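You operate a simulated robot arm through the tools that you are given. There is no shell and no other tool. Be economical: measure what you need, move in short steps, check, and stop when the job is done.

Carry out the task below with a simulated robot arm. There is one attempt and no reset: what you move stays moved.

TASK
Take the blue shim on the marked work bench top and put it away on the service bench top.
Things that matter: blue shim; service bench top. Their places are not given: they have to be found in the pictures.

It is judged by the outcome, as a careful person would: the job done as asked, and still so three seconds after it is handed in. It fails if anything else is knocked over, pushed out of place, dropped, spilled or broken.

THE ROBOT
A 6-joint arm with a two-finger parallel gripper, fixed in place. Base frame: the origin is at the foot of the arm, x ahead of it, y to its left, z up. Lengths are in m, angles in rad, forces in N, time in s.
Its first joint turns from -1.152 to 1.152 rad. Payload 2.9 kg.
Tool frame: the origin (TCP) lies between the finger pads and is the grasp point; the fingertips stand 0.03 m ahead of it; z points along the fingers, y is the line along which they close. The gripper opens to 0.11 m. The fingers are 0.02 m wide and 0.01 m thick; the gripper's body (0.048 by 0.112 m) begins 0.055 m behind the TCP.
Orientation is that of the tool frame in the base frame, as [roll, pitch, yaw] about the fixed x, y, z axes, in that order (R = Rz(yaw) Ry(pitch) Rx(roll)). With the fingers straight down and closing along the base's y, the tool's x points along the base's -x, its y along +y and its z along -z.

THE INTERFACE
- The arm moves only by the tool apply_moves. Its argument "targets" is a list of rows, each an object of numbers (a shift or turn left out is 0, a gripper value left out holds the last): "tx", "ty", "tz": the shift along the tool's x, y, z in m; "twist": the turn about the tool's z in degrees; "claw": the gripper command, from -1 (shut) to 1 (fully open), values between in proportion. In form: [{"tx": .., "ty": .., "tz": .., "twist": .., "claw": ..}, ...]. A call has 1 to 12 rows; each row shifts and turns the commanded pose from where the row before left it, along the tool's axes as they then stand. A row lasts 0.2 s, in which the tool goes at most 0.05 m and 0.15 rad; a call with a longer step from one row to the next is refused whole, and so is a gripper value outside its range. A pose out of reach is approached as far as the arm can. The call stops where the force on the tool passes 40 N (or 10 N more than at its start, if that is more) or the arm is blocked; 0.2 s more then pass. The fingers move at their own pace (about 0.108 m/s each) and stop on an object; they squeeze with about 29 N. The grip force told is the motor's: it shows also when the fingers shut on nothing. Time passes only in rows, and 0.2 s behind the last, so rows that do not move let the fingers close. It gives the time, the measured TCP pose, the force on the tool (base axes), the opening and the grip force at its end, in the units of the frame above (readings bear some noise).
- Cameras (640 x 400 px; columns grow to the right, rows downward): "scene" is fixed at [0.0678, 0.4258, 1.389]; the picture's right is [-0.74, -0.67, 0.00], its down [-0.37, 0.41, -0.83] and it looks along [0.56, -0.62, -0.55] (base axes); focal length 319 px, centre (320, 200). "wrist" rides on the gripper at [-0.036, 0, -0.057] in the tool frame; the picture's right is [0.00, -1.00, 0.00], its down [0.97, 0.00, -0.24] and it looks along [0.24, 0.00, 0.97] (tool axes); focal length 218 px, centre (320, 200).
- camera(camera): a new picture of that camera. No time passes.
- locate(camera, pixels): there is no depth. For up to 12 entries [column, row, z] of the newest picture of that camera ("zoom" is the newest enlarged one), the place [x, y] in the base frame at which the ray of that pixel passes the height z, good to about 0.003 m, but the place of the scene camera against the robot may be out by one fixed shift of up to 0.018 m in any direction. No time passes.
- enlarge(camera, box): a new picture of the part [left, top, right, bottom] of that camera's present view, enlarged. No time passes.
- finish_job(): hands the job in; it is judged then, once.

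Work in short steps. Measure before you move; look again where a grasp or a placing could have gone wrong, and mend it. You have 60 turns and 30 pictures in all, the two below and enlarged ones among them. Open the gripper and draw the arm clear of the work before you hand the job in, unless the task says otherwise; then end with one line.

The tools are called after ">>>" as a command line: name --argument value ..., lists and objects as JSON in quotes. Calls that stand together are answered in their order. apply_moves: Moves the arm, as the interface text tells. Its arguments: {"type":"object","properties":{"targets":{"type":"array"}},"required":["targets"]} The other tools are called the same way: camera (camera) takes a picture; locate (camera, pixels) gives the place at which the rays of pixels pass given heights; enlarge (camera, box) takes an enlarged picture of a part of a camera's view; finish_job () hands the job in.

At the start:

```text
clock: 0.0
tcp_pos: [0.4574, -0.0129, 1.1884]
tool_rot: [3.141, 0.002, -3.142]
force: [0.1, -0.6, 0.2]
gripper_width: 0.1099
finger_force: 0.0
```

scene: 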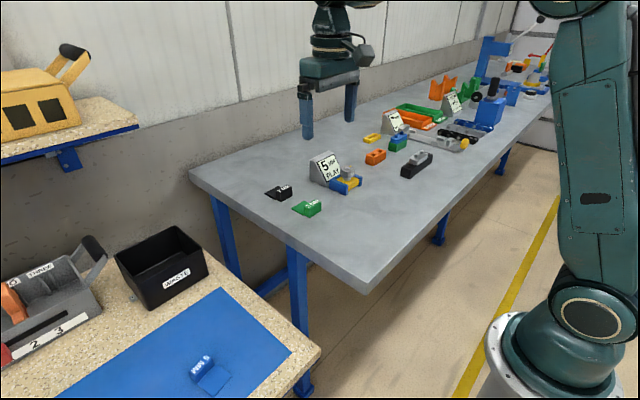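
wrist: 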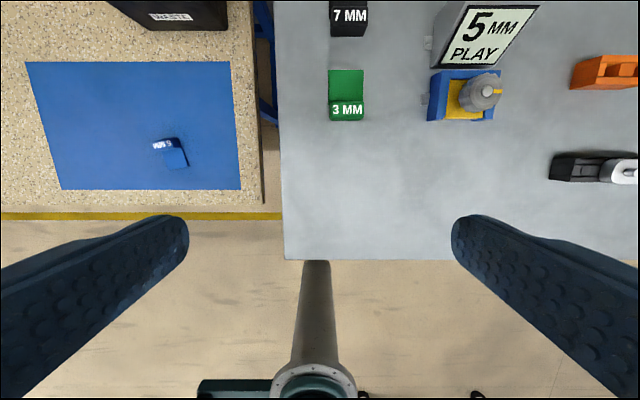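

The blue shim seems to be on the blue mat (scene 210,375; wrist 172,152). I'll take enlarged views to identify everything.

>>> enlarge --camera "scene" --box '[0, 220, 320, 400]'

>>> enlarge --camera "scene" --box '[240, 60, 560, 260]'

>>> enlarge --camera "wrist" --box '[0, 0, 320, 200]'

```text
2.00 times, centred on (160, 310) of scene
```

zoom: 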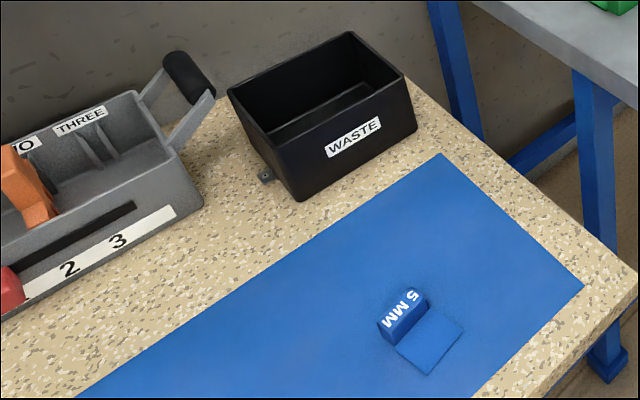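

```text
2.00 times, centred on (400, 160) of scene
```

zoom: 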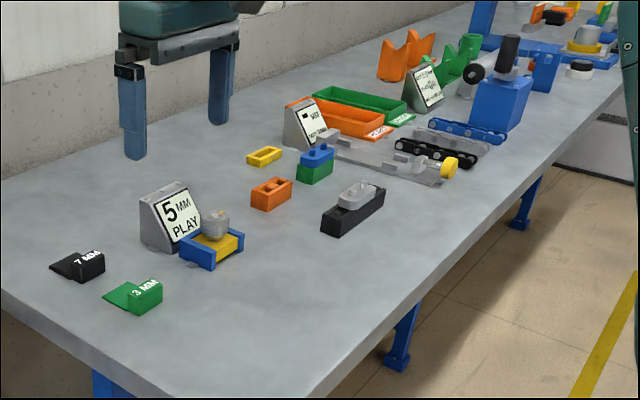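

```text
2.00 times, centred on (160, 100) of wrist
```

zoom: 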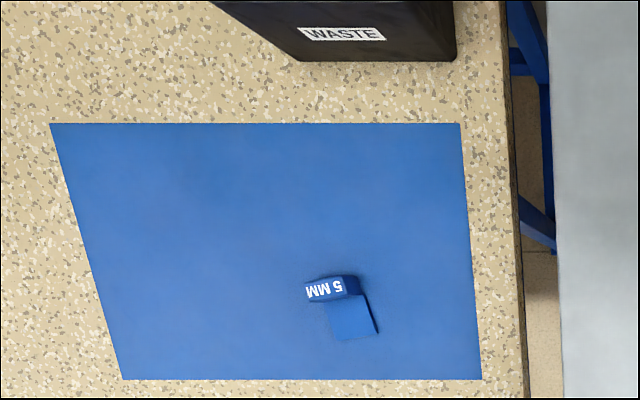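

The 5 MM blue shim lies on the blue mat of the chipboard bench. The grey bench holds the 7 MM and 3 MM shims. I'll find heights by matching points in both cameras.

>>> locate --camera "scene" --pixels '[[221, 296.5, 0.72], [291.5, 363.5, 0.72], [221, 296.5, 0.62], [291.5, 363.5, 0.62], [368, 294, 0.72], [368, 294, 0.82], [291, 208, 0.72], [291, 208, 0.82], [309, 217, 0.72], [264, 195, 0.72], [221, 387, 0.72], [281, 201, 0.72]]'

>>> locate --camera "wrist" --pixels '[[230, 62, 0.72], [240, 190, 0.72], [230, 62, 0.62], [240, 190, 0.62], [285, 259, 0.72], [285, 259, 0.82], [329, 70, 0.72], [329, 70, 0.82], [329, 120, 0.72], [364, 120, 0.72], [172, 152, 0.72], [331, 37, 0.72]]'

```text
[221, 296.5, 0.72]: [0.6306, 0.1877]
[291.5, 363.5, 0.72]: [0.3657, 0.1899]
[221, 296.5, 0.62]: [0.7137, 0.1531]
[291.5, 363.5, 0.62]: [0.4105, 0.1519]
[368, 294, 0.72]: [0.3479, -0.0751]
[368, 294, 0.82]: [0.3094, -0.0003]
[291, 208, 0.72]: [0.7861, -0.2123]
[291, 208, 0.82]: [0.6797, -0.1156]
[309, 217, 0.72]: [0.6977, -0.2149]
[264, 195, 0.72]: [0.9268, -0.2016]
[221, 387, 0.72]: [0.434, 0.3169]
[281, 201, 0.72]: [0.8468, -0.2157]
```

```text
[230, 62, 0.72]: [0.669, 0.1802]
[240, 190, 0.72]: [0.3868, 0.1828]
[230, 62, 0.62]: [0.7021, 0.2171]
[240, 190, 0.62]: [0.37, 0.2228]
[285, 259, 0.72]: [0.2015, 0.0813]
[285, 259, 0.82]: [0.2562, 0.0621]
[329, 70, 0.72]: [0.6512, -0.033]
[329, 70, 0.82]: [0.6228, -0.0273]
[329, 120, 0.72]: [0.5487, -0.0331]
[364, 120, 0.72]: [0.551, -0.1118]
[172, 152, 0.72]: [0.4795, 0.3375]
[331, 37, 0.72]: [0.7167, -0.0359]
```

The grey bench is near z≈0.88, the chipboard ≈0.71. I'll locate things at those heights.

>>> locate --camera "wrist" --pixels '[[329, 70, 0.88], [364, 120, 0.88], [331, 37, 0.88], [366, 37, 0.88], [430, 120, 0.88], [495, 120, 0.88], [285, 259, 0.88], [276, 5, 0.88], [551, 180, 0.88], [153, 147, 0.74], [178, 138, 0.74], [188, 168, 0.725]]'

>>> locate --camera "scene" --pixels '[[368, 294, 0.88], [309, 217, 0.88], [291, 208, 0.88], [192, 378, 0.74], [210, 357, 0.74], [214, 407, 0.72], [232, 378, 0.72]]'

>>> enlarge --camera "wrist" --box '[130, 120, 210, 180]'

```text
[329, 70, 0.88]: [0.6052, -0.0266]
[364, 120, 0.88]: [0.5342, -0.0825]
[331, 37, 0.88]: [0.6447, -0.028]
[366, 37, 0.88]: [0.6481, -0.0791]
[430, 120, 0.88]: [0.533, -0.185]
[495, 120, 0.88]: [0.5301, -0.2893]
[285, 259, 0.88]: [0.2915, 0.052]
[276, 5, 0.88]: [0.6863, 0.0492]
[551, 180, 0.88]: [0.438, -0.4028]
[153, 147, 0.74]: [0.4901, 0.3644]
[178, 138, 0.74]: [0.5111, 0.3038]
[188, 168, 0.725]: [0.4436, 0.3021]
```

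```text
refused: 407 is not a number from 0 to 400
```

```text
6.67 times, centred on (170, 150) of wrist
```

zoom: 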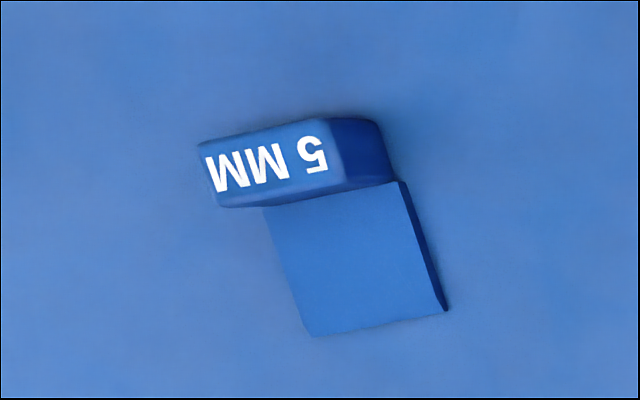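

Moving above the blue shim at about (0.475, 0.335), height 1.03, to look closer.

>>> apply_moves --targets '[{"ty": 0.043}, {"ty": 0.043, "tz": 0.02}, {"ty": 0.043, "tz": 0.02}, {"ty": 0.043, "tz": 0.02}, {"ty": 0.043, "tz": 0.02}, {"ty": 0.043, "tz": 0.02}, {"ty": 0.043, "tz": 0.02}, {"ty": 0.043, "tz": 0.04}, {}]'

>>> camera --camera "wrist"

```text
refused: row 8 steps farther than a row can; nothing moved
```

```text
23 pictures are left
```

wrist: 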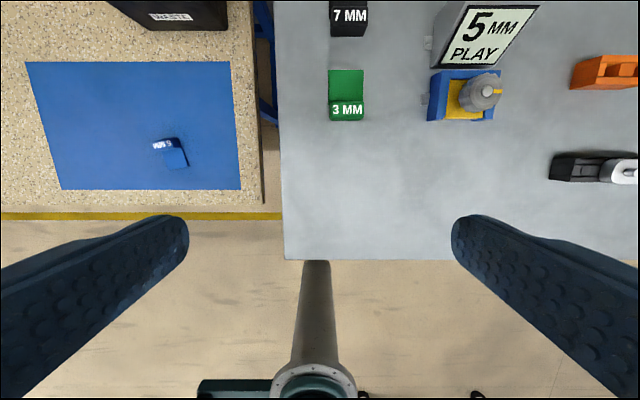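

The last row was over the step limit; resending with smaller steps.

>>> apply_moves --targets '[{"ty": 0.043}, {"ty": 0.043, "tz": 0.02}, {"ty": 0.043, "tz": 0.02}, {"ty": 0.043, "tz": 0.02}, {"ty": 0.043, "tz": 0.02}, {"ty": 0.043, "tz": 0.02}, {"ty": 0.043, "tz": 0.02}, {"ty": 0.043, "tz": 0.02}, {"tz": 0.03}, {}]'

>>> camera --camera "wrist"

```text
clock: 2.2
tcp_pos: [0.4585, 0.3323, 1.0177]
tool_rot: [3.141, 0.0, -3.141]
force: [0.4, -0.5, -0.6]
gripper_width: 0.1098
finger_force: 0.1
```

```text
22 pictures are left
```

wrist: 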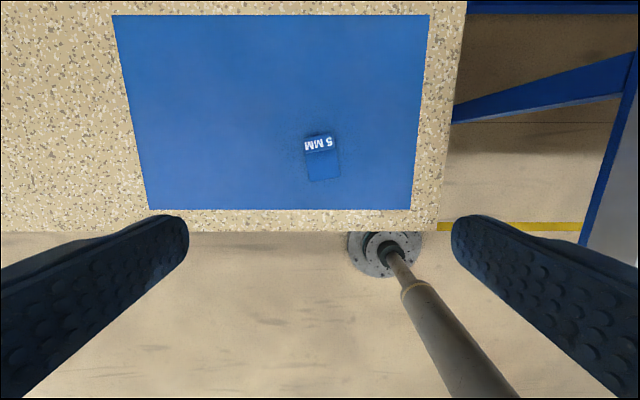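

Shim now at (320,155). I check height by comparing mat corners from this view with the previous one, and enlarge the shim.

>>> locate --camera "wrist" --pixels '[[429, 14, 0.72], [411, 209, 0.72], [429, 14, 0.67], [411, 209, 0.67], [429, 14, 0.77], [411, 209, 0.77]]'

>>> enlarge --camera "wrist" --box '[280, 120, 360, 190]'

```text
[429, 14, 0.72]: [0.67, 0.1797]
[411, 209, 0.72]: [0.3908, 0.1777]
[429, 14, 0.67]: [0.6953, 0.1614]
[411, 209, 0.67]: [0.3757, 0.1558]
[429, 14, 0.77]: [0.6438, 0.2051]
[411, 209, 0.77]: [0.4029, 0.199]
```

```text
5.71 times, centred on (320, 155) of wrist
```

zoom: 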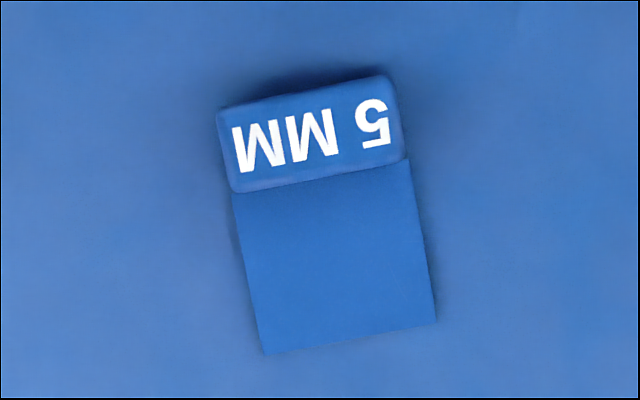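

Mat height 0.72 is confirmed. Locating the shim's corners.

>>> locate --camera "zoom" --pixels '[[216, 110, 0.745], [388, 76, 0.745], [405, 158, 0.745], [233, 192, 0.745], [233, 194, 0.725], [408, 160, 0.725], [437, 320, 0.725], [264, 355, 0.725]]'

>>> locate --camera "scene" --pixels '[[192, 378, 0.74], [210, 357, 0.74], [232, 378, 0.72], [368, 294, 0.88]]'

```text
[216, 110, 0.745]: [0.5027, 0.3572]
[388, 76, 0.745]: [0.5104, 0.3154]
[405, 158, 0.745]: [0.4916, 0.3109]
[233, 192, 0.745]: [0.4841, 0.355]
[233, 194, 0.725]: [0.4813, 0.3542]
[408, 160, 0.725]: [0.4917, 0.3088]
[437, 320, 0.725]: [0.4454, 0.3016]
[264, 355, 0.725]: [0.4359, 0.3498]
```

```text
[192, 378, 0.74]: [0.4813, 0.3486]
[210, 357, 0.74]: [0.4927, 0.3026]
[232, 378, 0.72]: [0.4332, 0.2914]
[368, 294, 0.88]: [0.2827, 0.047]
```

Handle block: centre (0.497, 0.3345), 0.043 wide, turned ≈10.5° CCW. I align, twist −10.5°, and descend to about z 0.80.

>>> apply_moves --targets '[{"tx": -0.0385, "ty": 0.0023}, {"twist": -5.25}, {"twist": -5.25}, {"tz": 0.045}, {"tz": 0.045}, {"tz": 0.045}, {"tz": 0.045}, {"tz": 0.03}, {}]'

>>> camera --camera "wrist"

```text
clock: 4.2
tcp_pos: [0.4976, 0.3343, 0.8098]
tool_rot: [3.141, -0.001, -2.957]
force: [0.3, 0.9, 0.7]
gripper_width: 0.11
finger_force: 0.0
```

```text
20 pictures are left
```

wrist: 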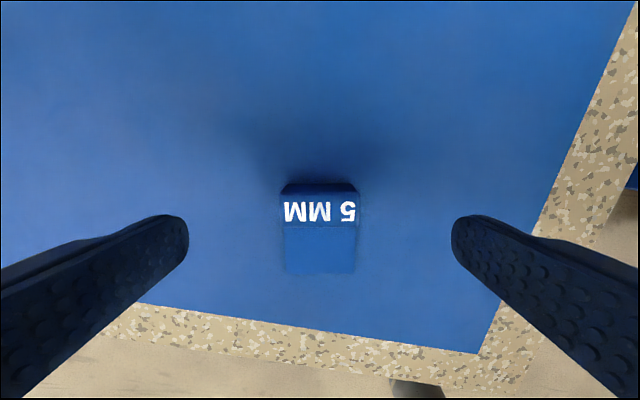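

Well aligned. Checking the block's centre before the final descent.

>>> locate --camera "wrist" --pixels '[[320, 195, 0.745], [320, 226, 0.735], [320, 184, 0.725], [283, 205, 0.74], [358, 205, 0.74], [320, 226, 0.725]]'

```text
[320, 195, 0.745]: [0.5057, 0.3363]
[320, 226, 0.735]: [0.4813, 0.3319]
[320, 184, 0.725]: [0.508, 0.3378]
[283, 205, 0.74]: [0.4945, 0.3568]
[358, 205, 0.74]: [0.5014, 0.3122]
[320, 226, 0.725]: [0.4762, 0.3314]
```

Centre is about 3 mm nearer the base; shifting slightly, descending to z≈0.753 and closing.

>>> apply_moves --targets '[{"tx": 0.003, "tz": 0.03}, {"tz": 0.02}, {"tz": 0.0065}, {}, {"claw": -1}, {"claw": -1}, {"claw": -1}, {"claw": -1}]'

>>> enlarge --camera "wrist" --box '[160, 120, 480, 320]'

```text
clock: 6.0
tcp_pos: [0.4949, 0.333, 0.7522]
tool_rot: [3.141, 0.001, -2.96]
force: [0.1, 0.0, 0.9]
gripper_width: 0.049
finger_force: 28.3
```

```text
2.00 times, centred on (320, 220) of wrist
```

zoom: 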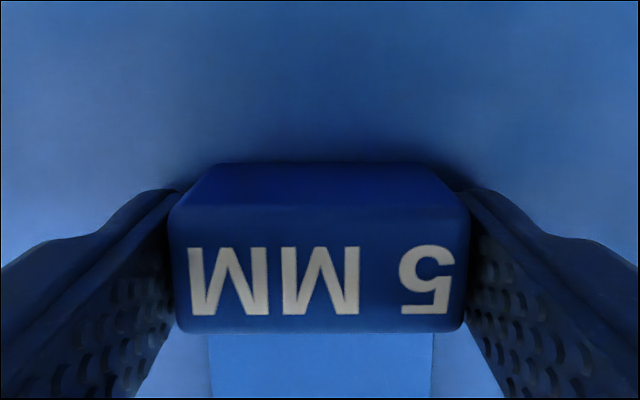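

Gripped at width 0.049 m with 28 N. Lifting straight up.

>>> apply_moves --targets '[{"tz": -0.02}, {"tz": -0.03}, {"tz": -0.045}, {"tz": -0.045}, {"tz": -0.045}, {"tz": -0.045}, {"tz": -0.045}, {}]'

>>> camera --camera "wrist"

```text
clock: 7.8
tcp_pos: [0.4922, 0.3337, 1.0247]
tool_rot: [3.142, 0.001, -2.959]
force: [1.0, 0.0, 0.0]
gripper_width: 0.0
finger_force: 29.4
```

```text
18 pictures are left
```

wrist: 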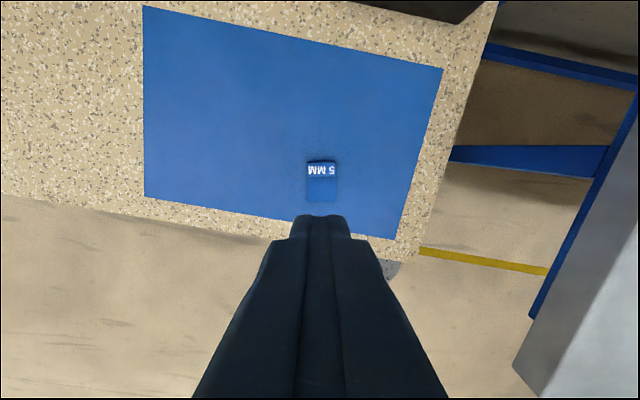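

The shim slipped out; it remains upright on the mat. Let me look closely at its shape.

>>> enlarge --camera "scene" --box '[170, 340, 250, 400]'

>>> enlarge --camera "wrist" --box '[285, 145, 365, 215]'

>>> enlarge --camera "scene" --box '[255, 170, 335, 230]'

```text
6.67 times, centred on (210, 370) of scene
```

zoom: 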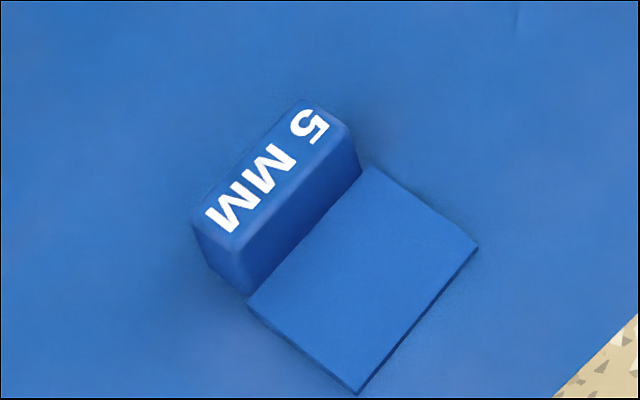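

```text
5.71 times, centred on (325, 180) of wrist
```

zoom: 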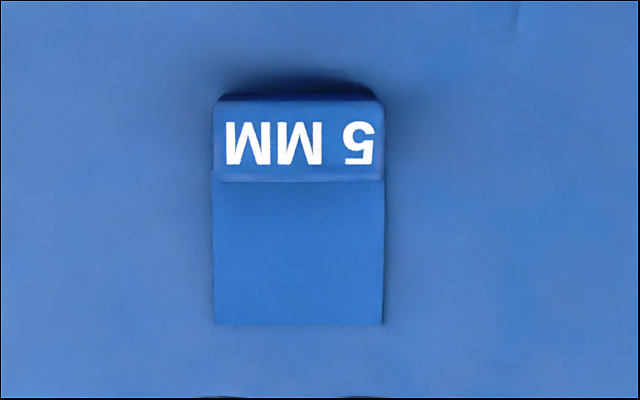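

```text
6.67 times, centred on (295, 200) of scene
```

zoom: 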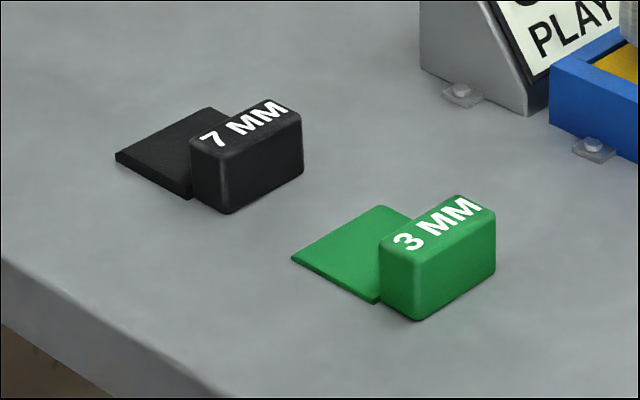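

The block has vertical sides. I'll try the other grasp, across its thickness, with one finger over the thin plate, and lift slowly. Locate it first.

>>> locate --camera "wrist" --pixels '[[306.1, 162.5, 0.75], [336.2, 162.5, 0.75], [336.2, 176.8, 0.75], [306.1, 176.8, 0.75], [306.1, 201.7, 0.725], [336.2, 201.7, 0.725], [321, 176.8, 0.725]]'

>>> apply_moves --targets '[{"claw": 1}, {"twist": 8, "claw": 0.2}, {"twist": 8}, {"twist": 8}, {"twist": 8}, {"twist": 8}, {"twist": 8}, {"twist": 8}, {"twist": 8}, {"twist": 8}, {"twist": 8}, {"twist": 8}]'

```text
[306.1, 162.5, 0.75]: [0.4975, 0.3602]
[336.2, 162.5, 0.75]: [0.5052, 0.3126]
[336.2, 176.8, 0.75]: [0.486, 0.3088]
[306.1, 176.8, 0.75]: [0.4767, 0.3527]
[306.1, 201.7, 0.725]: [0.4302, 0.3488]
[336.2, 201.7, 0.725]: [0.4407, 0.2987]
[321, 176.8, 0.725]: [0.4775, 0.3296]
```

```text
clock: 10.4
tcp_pos: [0.4942, 0.3341, 1.027]
tool_rot: [3.141, -0.001, 1.786]
force: [0.9, 0.4, 0.1]
gripper_width: 0.066
finger_force: 0.1
```

Fine-tuning rotation to 90° and descending to z≈0.80 over the block centre (0.491, 0.3335).

>>> apply_moves --targets '[{"twist": 1.9, "ty": -0.003, "tz": 0.03}, {"tz": 0.045}, {"tz": 0.045}, {"tz": 0.045}, {"tz": 0.045}, {"tz": 0.01}, {}]'

>>> camera --camera "wrist"

```text
clock: 12.0
tcp_pos: [0.4899, 0.3316, 0.8073]
tool_rot: [3.14, 0.0, 1.756]
force: [0.0, -0.1, 0.7]
gripper_width: 0.0657
finger_force: 0.0
```

```text
14 pictures are left
```

wrist: 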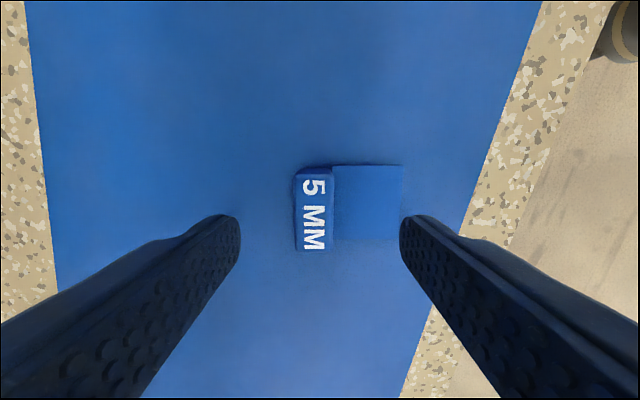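

The block spans columns ~297–334, rows 173–251; measuring it.

>>> locate --camera "wrist" --pixels '[[298, 212, 0.75], [333, 212, 0.75], [315, 176, 0.75], [315, 250, 0.75], [333, 168, 0.725], [402, 166, 0.725], [402, 238, 0.725], [315, 167, 0.72]]'

```text
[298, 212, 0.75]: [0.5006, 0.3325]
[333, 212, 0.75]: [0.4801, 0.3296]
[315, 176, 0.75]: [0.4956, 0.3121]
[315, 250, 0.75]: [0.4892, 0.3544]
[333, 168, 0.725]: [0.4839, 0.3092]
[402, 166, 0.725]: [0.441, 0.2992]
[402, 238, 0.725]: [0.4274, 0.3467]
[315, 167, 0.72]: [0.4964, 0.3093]
```

Block top is actually lower (~0.74), so grip should be as low as possible. Descending to z≈0.757 (tip just above plate), closing, then a slow small lift.

>>> apply_moves --targets '[{"tx": 0.0016, "ty": 0.0015, "tz": 0.025}, {"tz": 0.018}, {"tz": 0.007}, {}, {"claw": -1}, {"claw": -1}, {"claw": -1}, {"claw": -1}]'

>>> apply_moves --targets '[{"tz": -0.002}, {"tz": -0.003}, {"tz": -0.005}, {"tz": -0.005}, {"tz": -0.005}, {}]'

>>> camera --camera "wrist"

```text
clock: 13.8
tcp_pos: [0.4916, 0.3333, 0.7562]
tool_rot: [-3.14, 0.0, 1.756]
force: [-0.8, 0.4, 0.4]
gripper_width: 0.0209
finger_force: 29.3
```

```text
clock: 15.2
tcp_pos: [0.4927, 0.3336, 0.7761]
tool_rot: [-3.141, 0.0, 1.755]
force: [-0.5, -0.3, 0.0]
gripper_width: 0.0209
finger_force: 29.4
```

```text
13 pictures are left
```

wrist: 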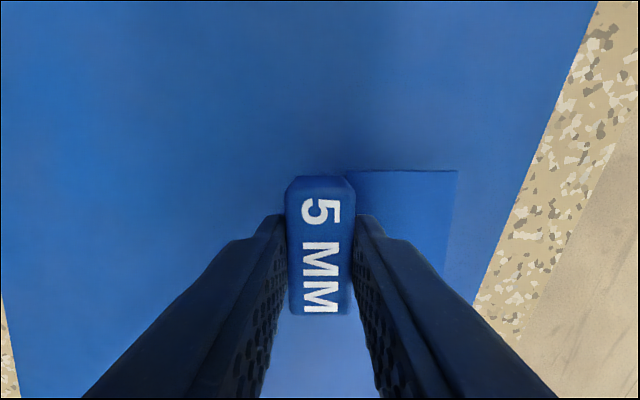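

It holds (width 0.0209, lifted). Continuing gently upward.

>>> apply_moves --targets '[{"tz": -0.01}, {"tz": -0.015}, {"tz": -0.02}, {"tz": -0.025}, {"tz": -0.025}, {"tz": -0.025}, {"tz": -0.025}, {"tz": -0.025}, {"tz": -0.025}, {"tz": -0.025}, {"tz": -0.015}, {"tz": -0.005}]'

```text
clock: 17.8
tcp_pos: [0.4925, 0.3336, 1.0176]
tool_rot: [3.14, 0.0, 1.758]
force: [-0.1, -0.3, -0.3]
gripper_width: 0.0211
finger_force: 29.0
```

Still held. Rotating to square, then moving over to the grey bench towards (0.46, −0.06).

>>> apply_moves --targets '[{"twist": 5.3}, {"twist": 5.4}, {"tx": -0.015, "ty": -0.005}, {"tx": -0.03, "ty": -0.01}, {"tx": -0.035, "ty": -0.01}, {"tx": -0.035, "ty": -0.0075}, {"tx": -0.035}, {"tx": -0.035}, {"tx": -0.035}, {"tx": -0.03}, {"tx": -0.02}, {}]'

>>> camera --camera "wrist"

```text
clock: 20.4
tcp_pos: [0.4623, 0.062, 1.0179]
tool_rot: [-3.14, 0.0, 1.569]
force: [0.7, 1.1, -0.6]
gripper_width: 0.0211
finger_force: 29.3
```

```text
12 pictures are left
```

wrist: 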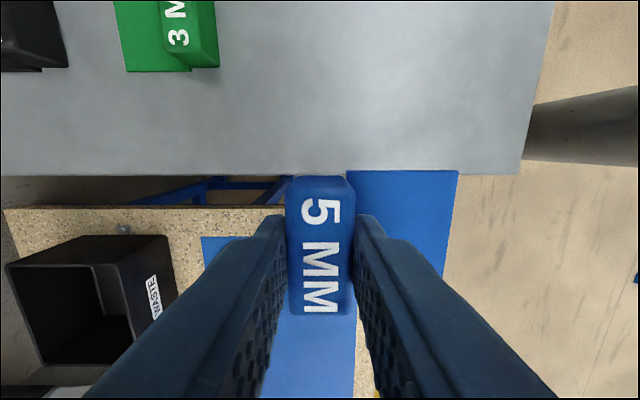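

Using the corner (521,174) and green block corner to pin the grey bench's height.

>>> locate --camera "wrist" --pixels '[[521, 174, 0.86], [521, 174, 0.88], [521, 174, 0.9], [219, 67, 0.88], [126, 72, 0.86], [126, 72, 0.88], [126, 72, 0.9], [30, 176, 0.86], [30, 176, 0.88], [30, 176, 0.9]]'

```text
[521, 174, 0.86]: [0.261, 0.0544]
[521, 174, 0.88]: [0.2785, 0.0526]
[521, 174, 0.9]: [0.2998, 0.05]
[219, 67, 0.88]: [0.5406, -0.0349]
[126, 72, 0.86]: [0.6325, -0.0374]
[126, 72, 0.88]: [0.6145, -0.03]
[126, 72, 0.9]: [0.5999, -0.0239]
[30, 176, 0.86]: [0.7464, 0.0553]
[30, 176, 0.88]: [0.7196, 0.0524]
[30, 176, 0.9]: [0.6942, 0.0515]
```

Grey top is at z≈0.89–0.90. Moving to y≈−0.06 and down to TCP≈0.955.

>>> apply_moves --targets '[{"tx": -0.02}, {"tx": -0.03}, {"tx": -0.03}, {"tx": -0.03}, {"tx": -0.012}, {}, {"tz": 0.01}, {"tz": 0.015}, {"tz": 0.015}, {"tz": 0.015}, {"tz": 0.008}, {}]'

>>> camera --camera "wrist"

>>> enlarge --camera "scene" --box '[260, 140, 420, 240]'

```text
clock: 23.0
tcp_pos: [0.4566, -0.0579, 0.9535]
tool_rot: [3.141, 0.001, 1.571]
force: [0.8, 0.4, -1.0]
gripper_width: 0.0211
finger_force: 29.0
```

```text
11 pictures are left
```

wrist: 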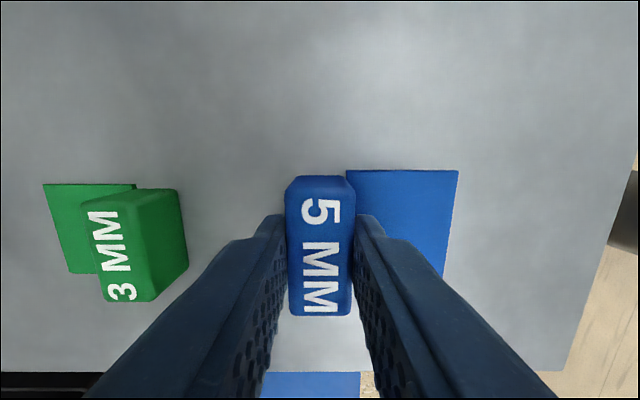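

```text
4.00 times, centred on (340, 190) of scene
```

zoom: 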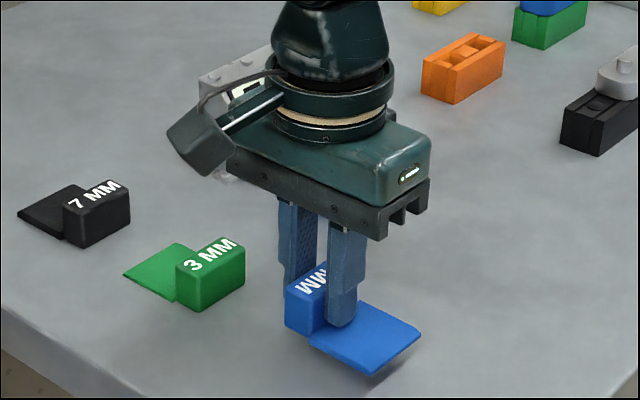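

Clear space below; lowering in small steps.

>>> apply_moves --targets '[{"tz": 0.004}, {"tz": 0.004}, {"tz": 0.003}, {"tz": 0.003}, {}]'

```text
clock: 24.2
tcp_pos: [0.4597, -0.0585, 0.939]
tool_rot: [3.14, 0.001, 1.569]
force: [0.3, 0.9, -0.9]
gripper_width: 0.0205
finger_force: 29.2
```

>>> apply_moves --targets '[{"tz": 0.002}, {"tz": 0.002}, {"tz": 0.002}, {}]'

>>> enlarge --camera "scene" --box '[310, 190, 390, 240]'

```text
clock: 25.2
tcp_pos: [0.46, -0.058, 0.935]
tool_rot: [3.136, -0.001, 1.568]
force: [-8.2, 0.5, 28.7]
gripper_width: 0.0211
finger_force: 28.7
```

```text
8.00 times, centred on (350, 215) of scene
```

zoom: 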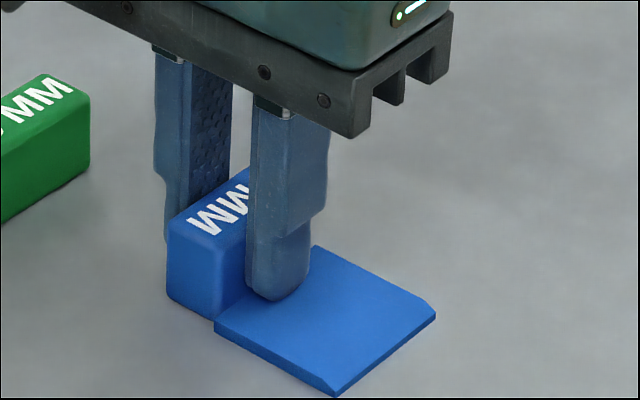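

Touched down (28.7 N up). Relieving 2 mm, then opening partly.

>>> apply_moves --targets '[{"tz": -0.002}, {}, {"claw": 0.0}, {"claw": 0.0}, {"claw": 0.0}, {}]'

>>> apply_moves --targets '[{"tz": -0.01}, {"tz": -0.02}, {"tz": -0.03}, {"tz": -0.04}, {"tz": -0.04}, {"tz": -0.04}, {}]'

>>> camera --camera "wrist"

>>> camera --camera "scene"

```text
clock: 26.6
tcp_pos: [0.4577, -0.0581, 0.935]
tool_rot: [-3.141, -0.001, 1.567]
force: [1.7, 1.2, 5.2]
gripper_width: 0.0541
finger_force: 0.0
```

```text
clock: 28.2
tcp_pos: [0.4594, -0.0579, 1.1165]
tool_rot: [3.141, 0.001, 1.569]
force: [-0.7, -0.5, -0.3]
gripper_width: 0.0549
finger_force: 0.0
```

```text
8 pictures are left
```

wrist: 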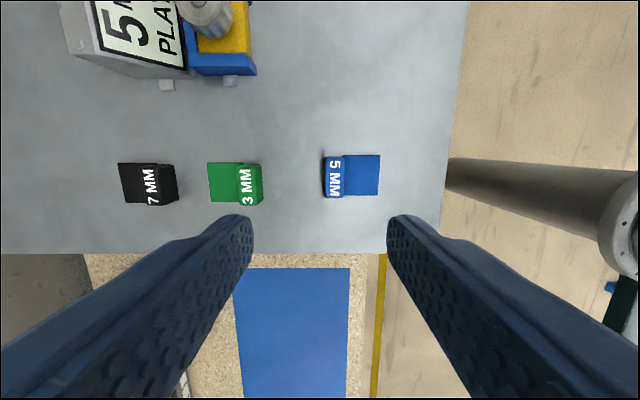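

```text
7 pictures are left
```

scene: 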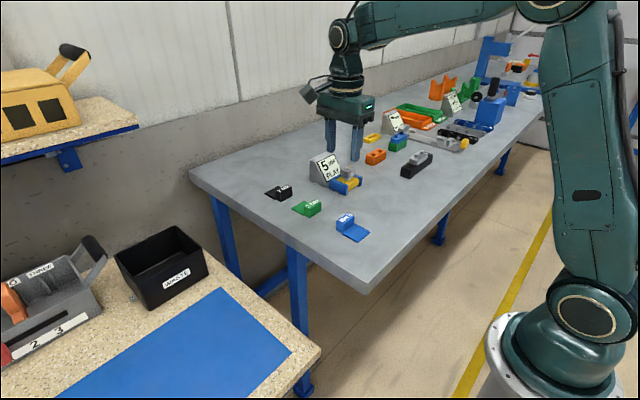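

The blue shim lies flat on the grey bench in line with the others, nothing else moved, and the gripper is open and clear. Handing in.

>>> finish_job

```text
The job is handed in.
```

I moved the blue 5 MM shim from the marked work bench and set it flat on the service bench top, in line with the 3 MM and 7 MM shims. It slipped on the first grasp but stayed upright on the mat, and nothing else was moved. I took the grey bench to be the service bench, since no bench in the pictures is labelled.
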